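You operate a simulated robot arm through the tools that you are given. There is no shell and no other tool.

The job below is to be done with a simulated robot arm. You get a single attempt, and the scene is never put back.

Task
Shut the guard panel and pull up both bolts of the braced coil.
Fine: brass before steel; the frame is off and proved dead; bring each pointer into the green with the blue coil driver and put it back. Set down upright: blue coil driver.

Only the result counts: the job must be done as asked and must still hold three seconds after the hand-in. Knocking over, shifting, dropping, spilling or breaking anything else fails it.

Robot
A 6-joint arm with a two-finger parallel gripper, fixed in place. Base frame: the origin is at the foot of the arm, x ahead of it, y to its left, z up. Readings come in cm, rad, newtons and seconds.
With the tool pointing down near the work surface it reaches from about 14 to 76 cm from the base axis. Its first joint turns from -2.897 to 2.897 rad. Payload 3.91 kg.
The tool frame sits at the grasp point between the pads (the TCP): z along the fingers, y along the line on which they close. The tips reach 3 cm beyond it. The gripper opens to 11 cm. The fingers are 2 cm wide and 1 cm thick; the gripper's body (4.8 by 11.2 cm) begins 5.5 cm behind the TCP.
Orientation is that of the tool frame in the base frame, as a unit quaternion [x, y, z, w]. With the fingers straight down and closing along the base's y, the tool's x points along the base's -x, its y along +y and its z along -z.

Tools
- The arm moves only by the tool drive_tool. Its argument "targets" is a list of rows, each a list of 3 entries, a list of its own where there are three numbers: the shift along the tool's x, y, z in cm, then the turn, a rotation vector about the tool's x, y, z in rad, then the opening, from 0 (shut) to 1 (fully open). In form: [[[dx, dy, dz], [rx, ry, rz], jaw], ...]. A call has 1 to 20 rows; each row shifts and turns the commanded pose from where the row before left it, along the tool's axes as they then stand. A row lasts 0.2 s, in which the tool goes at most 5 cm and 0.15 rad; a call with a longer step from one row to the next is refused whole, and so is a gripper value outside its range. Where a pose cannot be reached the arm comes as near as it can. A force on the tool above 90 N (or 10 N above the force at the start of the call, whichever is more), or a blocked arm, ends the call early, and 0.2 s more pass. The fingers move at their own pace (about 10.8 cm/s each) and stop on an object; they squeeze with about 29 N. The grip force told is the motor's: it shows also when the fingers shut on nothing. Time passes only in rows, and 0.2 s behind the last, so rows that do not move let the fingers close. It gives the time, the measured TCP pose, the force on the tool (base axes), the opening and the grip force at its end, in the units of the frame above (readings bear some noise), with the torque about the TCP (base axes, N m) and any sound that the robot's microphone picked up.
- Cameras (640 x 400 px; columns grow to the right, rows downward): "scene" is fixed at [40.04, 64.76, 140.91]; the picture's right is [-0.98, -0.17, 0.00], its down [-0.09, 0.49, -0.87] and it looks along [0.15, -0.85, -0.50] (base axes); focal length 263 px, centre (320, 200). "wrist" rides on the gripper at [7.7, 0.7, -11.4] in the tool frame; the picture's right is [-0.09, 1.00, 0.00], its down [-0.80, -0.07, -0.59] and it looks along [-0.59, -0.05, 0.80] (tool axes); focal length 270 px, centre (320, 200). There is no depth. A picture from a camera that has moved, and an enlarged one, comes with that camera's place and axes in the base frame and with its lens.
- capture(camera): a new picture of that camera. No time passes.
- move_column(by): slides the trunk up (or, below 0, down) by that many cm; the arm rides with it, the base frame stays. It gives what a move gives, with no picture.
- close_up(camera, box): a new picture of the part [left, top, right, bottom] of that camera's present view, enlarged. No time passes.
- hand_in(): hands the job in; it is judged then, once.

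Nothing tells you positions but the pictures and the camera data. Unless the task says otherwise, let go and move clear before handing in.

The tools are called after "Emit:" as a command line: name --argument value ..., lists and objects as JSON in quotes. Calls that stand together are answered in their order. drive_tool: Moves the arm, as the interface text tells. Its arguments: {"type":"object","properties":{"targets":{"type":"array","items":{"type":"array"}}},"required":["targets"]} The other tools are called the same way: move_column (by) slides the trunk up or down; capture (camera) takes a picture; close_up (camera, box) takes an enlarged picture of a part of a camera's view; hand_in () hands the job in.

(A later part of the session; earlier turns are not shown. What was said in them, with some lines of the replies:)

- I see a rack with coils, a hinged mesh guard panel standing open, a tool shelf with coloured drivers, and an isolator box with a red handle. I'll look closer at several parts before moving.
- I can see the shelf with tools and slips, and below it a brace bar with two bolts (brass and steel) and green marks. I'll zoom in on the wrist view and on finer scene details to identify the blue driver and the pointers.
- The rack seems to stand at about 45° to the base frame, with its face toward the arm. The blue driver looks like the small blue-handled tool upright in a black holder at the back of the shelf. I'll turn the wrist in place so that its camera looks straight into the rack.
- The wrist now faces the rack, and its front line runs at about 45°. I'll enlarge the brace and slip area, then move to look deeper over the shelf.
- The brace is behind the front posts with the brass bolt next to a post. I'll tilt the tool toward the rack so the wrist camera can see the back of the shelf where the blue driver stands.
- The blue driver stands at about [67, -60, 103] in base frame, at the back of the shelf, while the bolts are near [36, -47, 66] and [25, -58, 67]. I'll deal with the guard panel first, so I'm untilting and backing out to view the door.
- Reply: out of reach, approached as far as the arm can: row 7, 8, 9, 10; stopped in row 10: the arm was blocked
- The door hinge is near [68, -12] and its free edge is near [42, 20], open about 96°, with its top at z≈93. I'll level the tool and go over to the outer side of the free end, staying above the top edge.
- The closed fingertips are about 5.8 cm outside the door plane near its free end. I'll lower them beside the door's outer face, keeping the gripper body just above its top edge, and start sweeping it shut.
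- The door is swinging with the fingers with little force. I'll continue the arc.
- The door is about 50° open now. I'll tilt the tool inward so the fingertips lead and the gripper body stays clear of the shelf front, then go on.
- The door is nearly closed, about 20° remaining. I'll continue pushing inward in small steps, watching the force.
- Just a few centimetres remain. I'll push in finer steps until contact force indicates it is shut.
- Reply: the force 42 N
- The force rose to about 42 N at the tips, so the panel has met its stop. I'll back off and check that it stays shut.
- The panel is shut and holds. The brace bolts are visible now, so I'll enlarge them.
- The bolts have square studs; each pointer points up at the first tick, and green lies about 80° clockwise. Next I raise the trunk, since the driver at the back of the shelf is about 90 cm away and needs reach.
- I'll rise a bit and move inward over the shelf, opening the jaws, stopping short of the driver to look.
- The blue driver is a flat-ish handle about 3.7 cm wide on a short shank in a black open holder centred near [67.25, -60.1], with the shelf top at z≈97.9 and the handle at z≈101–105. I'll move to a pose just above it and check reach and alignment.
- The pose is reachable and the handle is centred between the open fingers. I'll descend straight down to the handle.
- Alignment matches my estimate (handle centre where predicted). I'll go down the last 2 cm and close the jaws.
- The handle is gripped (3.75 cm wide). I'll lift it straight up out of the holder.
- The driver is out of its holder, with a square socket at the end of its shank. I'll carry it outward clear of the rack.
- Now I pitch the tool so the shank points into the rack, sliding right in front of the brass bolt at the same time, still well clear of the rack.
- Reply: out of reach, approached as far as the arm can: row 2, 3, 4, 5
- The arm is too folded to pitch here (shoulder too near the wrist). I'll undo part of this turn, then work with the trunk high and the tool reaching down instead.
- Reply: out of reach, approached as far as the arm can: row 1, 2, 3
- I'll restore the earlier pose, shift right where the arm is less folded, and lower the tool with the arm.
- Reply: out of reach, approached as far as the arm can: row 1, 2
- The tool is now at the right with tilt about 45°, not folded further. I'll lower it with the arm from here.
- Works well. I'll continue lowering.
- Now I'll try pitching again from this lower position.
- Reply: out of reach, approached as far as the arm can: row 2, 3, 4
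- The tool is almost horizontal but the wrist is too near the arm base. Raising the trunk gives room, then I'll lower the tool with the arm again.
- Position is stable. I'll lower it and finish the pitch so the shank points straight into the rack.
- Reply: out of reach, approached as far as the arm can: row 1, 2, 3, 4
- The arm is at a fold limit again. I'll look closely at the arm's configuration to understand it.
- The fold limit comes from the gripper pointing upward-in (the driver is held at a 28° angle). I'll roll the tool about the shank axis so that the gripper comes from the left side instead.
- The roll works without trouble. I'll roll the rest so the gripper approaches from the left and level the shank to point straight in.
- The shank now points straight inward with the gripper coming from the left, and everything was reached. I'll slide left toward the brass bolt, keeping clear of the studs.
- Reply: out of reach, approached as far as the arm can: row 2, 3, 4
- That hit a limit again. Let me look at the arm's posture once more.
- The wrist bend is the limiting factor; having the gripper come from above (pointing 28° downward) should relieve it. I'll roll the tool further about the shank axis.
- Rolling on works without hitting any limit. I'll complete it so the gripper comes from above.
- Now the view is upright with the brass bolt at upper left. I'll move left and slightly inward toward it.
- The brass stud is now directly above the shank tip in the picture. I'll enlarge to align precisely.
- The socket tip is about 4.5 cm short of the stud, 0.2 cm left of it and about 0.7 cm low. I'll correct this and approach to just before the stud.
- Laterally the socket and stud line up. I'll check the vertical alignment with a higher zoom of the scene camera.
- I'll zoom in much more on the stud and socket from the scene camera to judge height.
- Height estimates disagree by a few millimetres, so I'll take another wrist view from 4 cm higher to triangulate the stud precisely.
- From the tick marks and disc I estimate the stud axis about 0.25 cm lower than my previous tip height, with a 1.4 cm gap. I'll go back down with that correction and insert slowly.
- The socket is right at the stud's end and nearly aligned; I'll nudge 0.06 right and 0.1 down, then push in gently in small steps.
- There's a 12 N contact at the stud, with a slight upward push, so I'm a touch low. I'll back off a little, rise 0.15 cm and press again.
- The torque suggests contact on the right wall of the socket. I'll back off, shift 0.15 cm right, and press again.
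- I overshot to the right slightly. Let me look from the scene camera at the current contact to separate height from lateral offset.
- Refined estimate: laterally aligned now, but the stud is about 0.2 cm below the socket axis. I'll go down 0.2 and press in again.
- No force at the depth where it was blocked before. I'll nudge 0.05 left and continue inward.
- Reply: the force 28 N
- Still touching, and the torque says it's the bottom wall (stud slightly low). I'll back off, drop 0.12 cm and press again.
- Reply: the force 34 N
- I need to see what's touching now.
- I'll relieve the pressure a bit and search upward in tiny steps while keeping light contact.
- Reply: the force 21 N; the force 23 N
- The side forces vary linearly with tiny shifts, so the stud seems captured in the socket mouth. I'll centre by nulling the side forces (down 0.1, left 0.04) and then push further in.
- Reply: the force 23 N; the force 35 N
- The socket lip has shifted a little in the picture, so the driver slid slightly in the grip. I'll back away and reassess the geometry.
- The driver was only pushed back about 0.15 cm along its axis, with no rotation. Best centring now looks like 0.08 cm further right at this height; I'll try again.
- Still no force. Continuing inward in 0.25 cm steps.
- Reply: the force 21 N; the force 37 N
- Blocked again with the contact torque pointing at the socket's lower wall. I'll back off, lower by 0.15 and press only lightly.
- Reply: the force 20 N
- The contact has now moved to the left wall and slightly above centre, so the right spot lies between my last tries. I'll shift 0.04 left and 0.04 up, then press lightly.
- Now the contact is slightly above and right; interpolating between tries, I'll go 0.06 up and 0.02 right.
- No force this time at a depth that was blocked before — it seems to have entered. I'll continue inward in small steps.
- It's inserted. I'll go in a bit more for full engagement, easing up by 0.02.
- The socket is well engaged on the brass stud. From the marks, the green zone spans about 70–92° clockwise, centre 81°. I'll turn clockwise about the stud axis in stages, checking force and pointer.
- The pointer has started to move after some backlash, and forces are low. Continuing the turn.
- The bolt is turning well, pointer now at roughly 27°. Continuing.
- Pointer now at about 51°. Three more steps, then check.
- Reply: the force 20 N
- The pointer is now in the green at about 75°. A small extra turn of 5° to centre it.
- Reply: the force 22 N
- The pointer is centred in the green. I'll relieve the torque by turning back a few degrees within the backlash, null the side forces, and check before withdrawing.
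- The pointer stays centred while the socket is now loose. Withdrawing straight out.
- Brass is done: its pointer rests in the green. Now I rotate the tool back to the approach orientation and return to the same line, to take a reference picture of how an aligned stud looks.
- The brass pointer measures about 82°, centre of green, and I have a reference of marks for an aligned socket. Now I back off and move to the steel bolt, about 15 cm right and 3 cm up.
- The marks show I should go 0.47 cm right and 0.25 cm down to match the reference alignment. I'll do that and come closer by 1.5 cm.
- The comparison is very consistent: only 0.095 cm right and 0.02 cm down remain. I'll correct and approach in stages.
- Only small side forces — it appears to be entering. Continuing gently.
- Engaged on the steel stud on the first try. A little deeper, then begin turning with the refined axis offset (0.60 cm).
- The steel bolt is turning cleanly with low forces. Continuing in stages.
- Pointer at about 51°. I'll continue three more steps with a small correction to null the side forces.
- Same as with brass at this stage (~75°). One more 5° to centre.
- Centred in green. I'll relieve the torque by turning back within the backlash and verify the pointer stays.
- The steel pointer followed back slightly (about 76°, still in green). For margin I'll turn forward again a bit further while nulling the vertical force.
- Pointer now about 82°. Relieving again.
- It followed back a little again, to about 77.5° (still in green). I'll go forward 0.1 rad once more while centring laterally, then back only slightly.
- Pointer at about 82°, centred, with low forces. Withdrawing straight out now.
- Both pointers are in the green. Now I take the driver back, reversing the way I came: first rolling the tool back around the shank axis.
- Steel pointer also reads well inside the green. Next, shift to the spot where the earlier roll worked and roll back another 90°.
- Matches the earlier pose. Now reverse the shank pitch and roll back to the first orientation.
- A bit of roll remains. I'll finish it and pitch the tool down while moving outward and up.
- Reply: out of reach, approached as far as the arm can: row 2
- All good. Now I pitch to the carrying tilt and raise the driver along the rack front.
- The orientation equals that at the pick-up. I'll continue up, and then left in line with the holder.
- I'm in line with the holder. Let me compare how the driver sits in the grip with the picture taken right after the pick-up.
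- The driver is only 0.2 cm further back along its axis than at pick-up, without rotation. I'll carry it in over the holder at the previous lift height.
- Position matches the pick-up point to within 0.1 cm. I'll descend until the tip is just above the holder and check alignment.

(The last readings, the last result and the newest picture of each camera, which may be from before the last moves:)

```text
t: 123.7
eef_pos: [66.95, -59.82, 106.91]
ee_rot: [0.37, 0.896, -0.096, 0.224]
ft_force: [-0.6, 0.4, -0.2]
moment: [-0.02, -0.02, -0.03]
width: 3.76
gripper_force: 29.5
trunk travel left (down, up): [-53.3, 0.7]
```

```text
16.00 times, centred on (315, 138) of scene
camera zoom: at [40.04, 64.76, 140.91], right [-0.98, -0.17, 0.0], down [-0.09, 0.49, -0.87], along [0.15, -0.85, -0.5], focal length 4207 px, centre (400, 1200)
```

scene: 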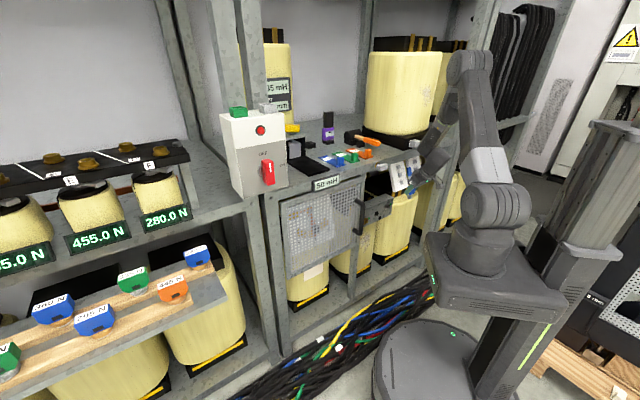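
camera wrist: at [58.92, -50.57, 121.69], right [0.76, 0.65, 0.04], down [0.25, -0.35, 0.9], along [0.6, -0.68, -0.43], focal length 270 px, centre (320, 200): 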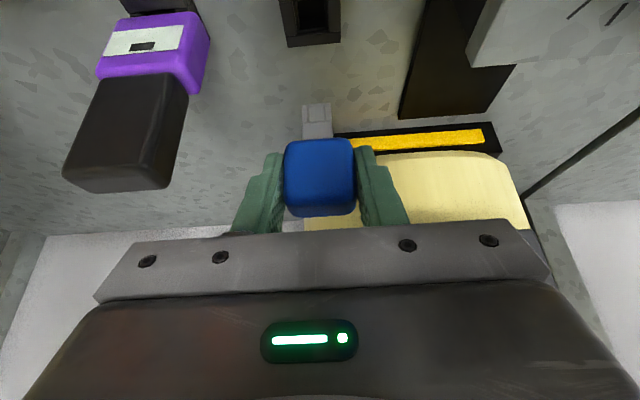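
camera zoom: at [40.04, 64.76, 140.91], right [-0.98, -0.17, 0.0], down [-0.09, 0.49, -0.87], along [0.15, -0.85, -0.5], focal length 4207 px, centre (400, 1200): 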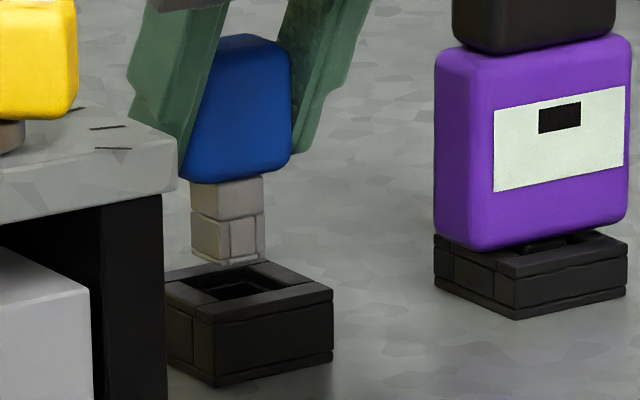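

The tip is centred over the holder opening (within about 0.1 cm, clearance 0.2 cm). I'll lower it into the holder slowly.

Emit:
drive_tool --targets '[[[0.38, 0, 0.705], [0, 0, 0], 0.1], [[0.38, 0, 0.705], [0, 0, 0], 0.1], [[0.28, 0, 0.53], [0, 0, 0], 0.1], [[0, 0, 0], [0, 0, 0], 0.1]]'

Emit:
close_up --camera "scene" --box '[300, 125, 330, 150]'

Emit:
close_up --camera "wrist" --box '[270, 50, 370, 180]'

```text
t: 124.7
eef_pos: [66.98, -59.63, 104.6]
ee_rot: [0.37, 0.896, -0.096, 0.225]
ft_force: [-1.4, 2.0, 1.0]
moment: [0.05, 0.02, 0.03]
width: 3.75
gripper_force: 29.4
trunk travel left (down, up): [-53.3, 0.7]
```

```text
16.00 times, centred on (315, 138) of scene
camera zoom: at [40.04, 64.76, 140.91], right [-0.98, -0.17, 0.0], down [-0.09, 0.49, -0.87], along [0.15, -0.85, -0.5], focal length 4207 px, centre (400, 1200)
```

zoom: 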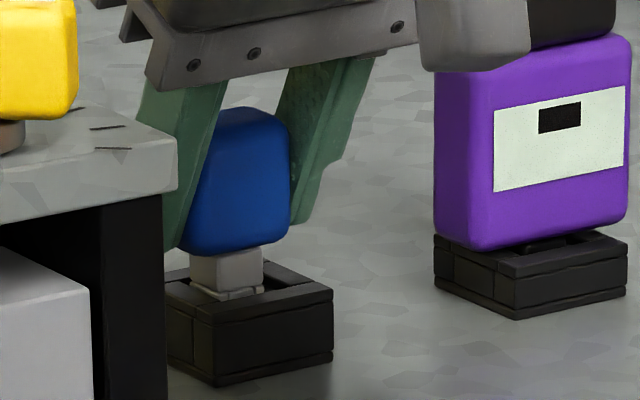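

```text
3.08 times, centred on (320, 115) of wrist
camera zoom: at [58.93, -50.55, 110.93], right [0.76, 0.65, 0.04], down [0.25, -0.35, 0.9], along [0.6, -0.68, -0.43], focal length 832 px, centre (320, 462)
```

zoom: 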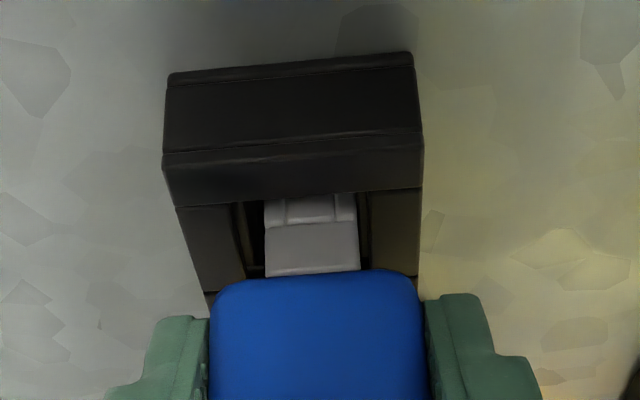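

It's entering the holder, with a slight touch on the back wall. I'll ease outward 0.06 cm and keep lowering.

Emit:
drive_tool --targets '[[[0.053, 0, -0.028], [0, 0, 0], 0.1], [[0.19, 0, 0.352], [0, 0, 0], 0.1], [[0, 0, 0], [0, 0, 0], 0.1]]'

Emit:
drive_tool --targets '[[[0.118, 0, 0.22], [0, 0, 0], 0.1], [[0, 0, 0], [0, 0, 0], 0.1]]'

```text
t: 125.5
eef_pos: [67.02, -59.67, 104.07]
ee_rot: [0.37, 0.896, -0.096, 0.224]
ft_force: [1.0, 0.7, -0.7]
moment: [-0.02, 0.01, -0.03]
width: 3.78
gripper_force: 29.2
trunk travel left (down, up): [-53.3, 0.7]
```

```text
t: 126.1
eef_pos: [66.98, -59.64, 103.91]
ee_rot: [0.371, 0.896, -0.097, 0.225]
ft_force: [1.0, -0.1, -0.4]
moment: [0.03, -0.05, 0.0]
width: 3.75
gripper_force: 28.3
trunk travel left (down, up): [-53.3, 0.7]
```

Emit:
drive_tool --targets '[[[0.047, 0, 0.088], [0, 0, 0], 0.1], [[0, 0, 0], [0, 0, 0], 0.1]]'

Emit:
drive_tool --targets '[[[0.047, 0, 0.088], [0, 0, 0], 0.1], [[0, 0, 0], [0, 0, 0], 0.1]]'

Emit:
close_up --camera "scene" --box '[300, 125, 330, 150]'

```text
t: 126.7
eef_pos: [66.97, -59.74, 103.97]
ee_rot: [0.369, 0.896, -0.096, 0.225]
ft_force: [2.0, -1.9, 4.6]
moment: [-0.15, -0.18, -0.03]
width: 3.73
gripper_force: 29.1
trunk travel left (down, up): [-53.3, 0.7]
```

```text
t: 127.3
eef_pos: [66.95, -59.73, 104.05]
ee_rot: [0.37, 0.896, -0.097, 0.227]
ft_force: [2.5, -2.3, 11.5]
moment: [-0.12, -0.25, -0.03]
width: 3.76
gripper_force: 29.1
trunk travel left (down, up): [-53.3, 0.7]
```

```text
16.00 times, centred on (315, 138) of scene
camera zoom: at [40.04, 64.76, 140.91], right [-0.98, -0.17, 0.0], down [-0.09, 0.49, -0.87], along [0.15, -0.85, -0.5], focal length 4207 px, centre (400, 1200)
```

zoom: 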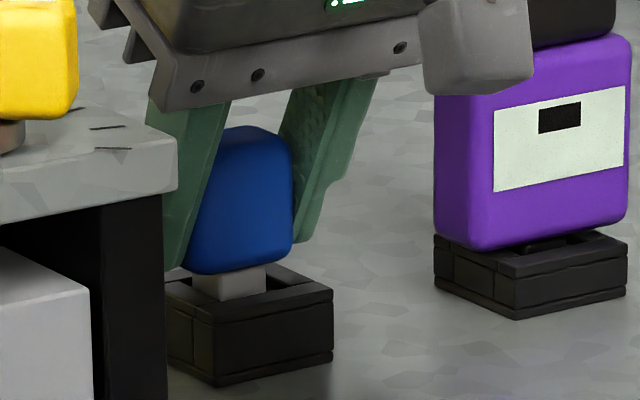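

The tip has reached the holder floor (12 N). I'll relieve by 0.12 cm and open the jaws.

Emit:
drive_tool --targets '[[[-0.057, 0, -0.106], [0, 0, 0], 0.1], [[0, 0, 0], [0, 0, 0], 0.1]]'

Emit:
drive_tool --targets '[[[0, 0, 0], [0, 0, 0], 0.4], [[0, 0, 0], [0, 0, 0], 0.5], [[0, 0, 0], [0, 0, 0], 0.65], [[0, 0, 0], [0, 0, 0], 0.65]]'

Emit:
capture --camera "wrist"

Emit:
close_up --camera "scene" --box '[300, 125, 330, 150]'

```text
t: 127.9
eef_pos: [66.81, -59.6, 103.99]
ee_rot: [0.37, 0.896, -0.096, 0.225]
ft_force: [3.0, -4.2, 9.6]
moment: [-0.25, -0.31, -0.04]
width: 3.76
gripper_force: 29.1
trunk travel left (down, up): [-53.3, 0.7]
```

```text
t: 128.9
eef_pos: [67.03, -59.67, 103.77]
ee_rot: [0.37, 0.896, -0.096, 0.225]
ft_force: [0.2, -0.8, 0.2]
moment: [0.0, 0.0, -0.02]
width: 7.14
gripper_force: 0.0
trunk travel left (down, up): [-53.3, 0.7]
```

```text
taken
camera wrist: at [58.89, -50.55, 110.26], right [0.76, 0.65, 0.04], down [0.25, -0.35, 0.9], along [0.6, -0.68, -0.43], focal length 270 px, centre (320, 200)
```

wrist: 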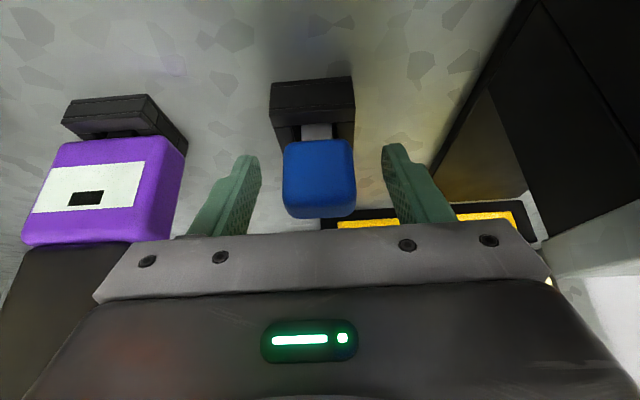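

```text
16.00 times, centred on (315, 138) of scene
camera zoom: at [40.04, 64.76, 140.91], right [-0.98, -0.17, 0.0], down [-0.09, 0.49, -0.87], along [0.15, -0.85, -0.5], focal length 4207 px, centre (400, 1200)
```

zoom: 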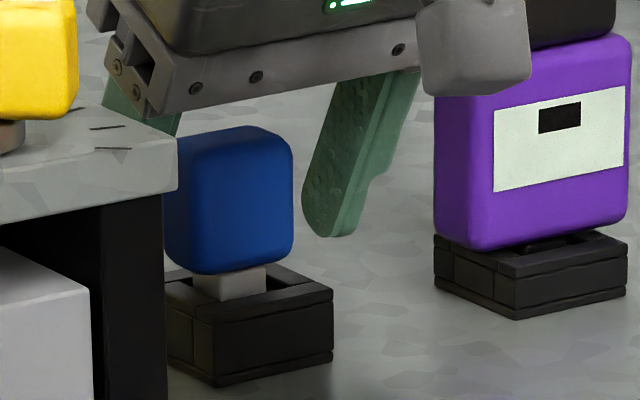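

The driver stands upright in its holder. I'll rise straight up, then back out.

Emit:
drive_tool --targets '[[[-0.71, 0, -1.32], [0, 0, 0], 0.65], [[-1.18, 0, -2.2], [0, 0, 0], 0.65], [[-1.42, 0, -2.64], [0, 0, 0], 0.65], [[-1.89, 0, -3.52], [0, 0, 0], 0.65], [[3.286, 0, -1.766], [0, 0, 0], 0.65], [[3.286, 0, -1.766], [0, 0, 0], 0.65], [[3.286, 0, -1.766], [0, 0, 0], 0.65], [[3.286, 0, -1.766], [0, 0, 0], 0.65], [[3.286, 0, -1.766], [0, 0, 0], 0.65], [[3.286, 0, -1.766], [0, 0, 0], 0.65], [[3.286, 0, -1.766], [0, 0, 0], 0.65], [[3.286, 0, -1.766], [0, 0, 0], 0.65], [[3.286, 0, -1.766], [0, 0, 0], 0.65], [[3.286, 0, -1.766], [0, 0, 0], 0.65], [[3.286, 0, -1.766], [0, 0, 0], 0.65], [[0, 0, 0], [0, 0, 0], 0.65]]'

Emit:
capture --camera "scene"

Emit:
capture --camera "wrist"

Emit:
close_up --camera "scene" --box '[280, 115, 360, 165]'

Emit:
close_up --camera "scene" --box '[360, 195, 400, 220]'

Emit:
close_up --camera "scene" --box '[260, 170, 400, 300]'

```text
t: 132.3
eef_pos: [37.82, -30.39, 114.55]
ee_rot: [0.37, 0.896, -0.096, 0.225]
ft_force: [1.2, 0.6, 0.6]
moment: [0.0, -0.03, -0.04]
width: 7.17
gripper_force: 0.0
trunk travel left (down, up): [-53.3, 0.7]
```

```text
taken
```

scene: 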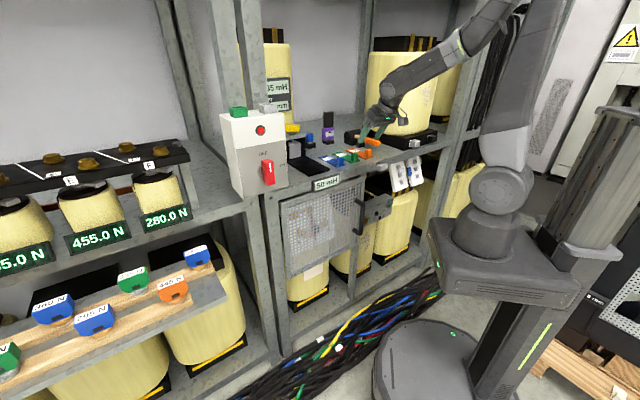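

```text
taken
camera wrist: at [29.81, -21.3, 120.89], right [0.76, 0.65, 0.04], down [0.25, -0.35, 0.9], along [0.6, -0.68, -0.43], focal length 270 px, centre (320, 200)
```

wrist: 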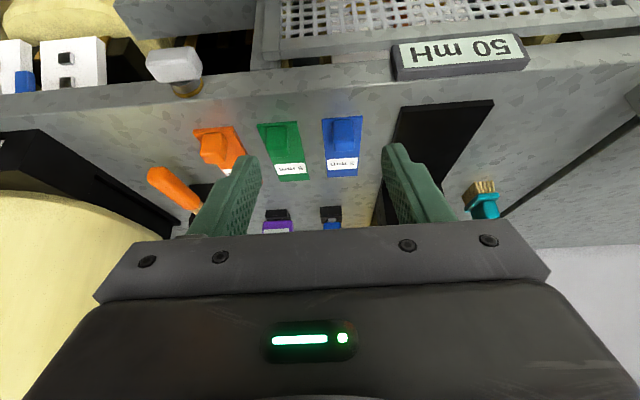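

```text
8.00 times, centred on (320, 140) of scene
camera zoom: at [40.04, 64.76, 140.91], right [-0.98, -0.17, 0.0], down [-0.09, 0.49, -0.87], along [0.15, -0.85, -0.5], focal length 2104 px, centre (320, 680)
```

zoom: 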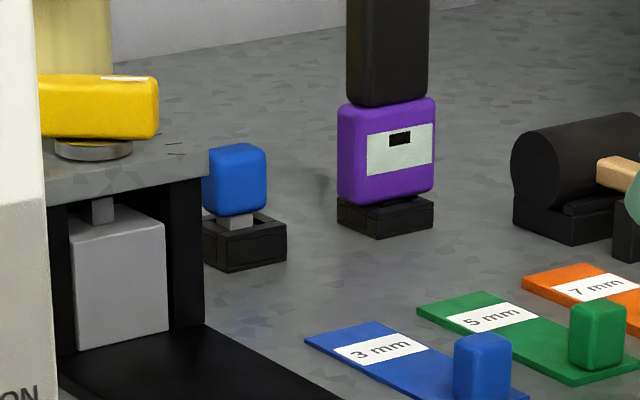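

```text
16.00 times, centred on (380, 208) of scene
camera zoom: at [40.04, 64.76, 140.91], right [-0.98, -0.17, 0.0], down [-0.09, 0.49, -0.87], along [0.15, -0.85, -0.5], focal length 4207 px, centre (-640, 80)
```

zoom: 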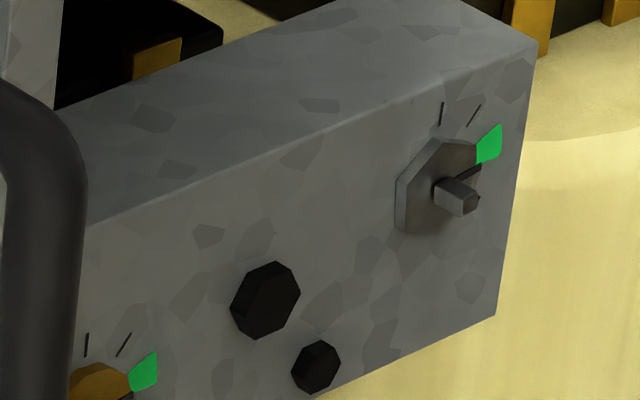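

```text
3.08 times, centred on (330, 235) of scene
camera zoom: at [40.04, 64.76, 140.91], right [-0.98, -0.17, 0.0], down [-0.09, 0.49, -0.87], along [0.15, -0.85, -0.5], focal length 809 px, centre (289, 92)
```

zoom: 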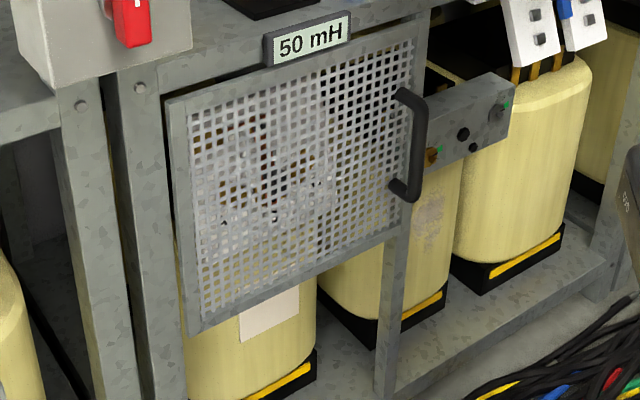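

The panel is shut, both pointers sit in the green, the driver stands upright in its holder, and the arm is clear with empty jaws. Nothing else looks disturbed, so I'm handing in.

Emit:
hand_in

```text
The job is handed in.
```

I handed the job in: the guard panel is shut, both bolts of the braced coil are pulled up, and the blue driver is back in its holder. I don't have the verdict yet.

- **Guard panel:** I pushed it until it met its stop at about 42 N. It stayed shut after I backed off and still looked shut at the end.
- **Bolts:** I did brass first, then steel. From the pictures, the green runs from about 70° to 92° clockwise. The brass pointer measures about 82° and the steel one 82–85°.
- **Blue coil driver:** It stands upright in its black holder. The gripper is open and the arm is clear of the rack.

Nothing else in the final pictures looks knocked over or shifted. Seating the driver on the brass bolt took several tries with light contact, at most about 36 N. The steel bolt went on first time.
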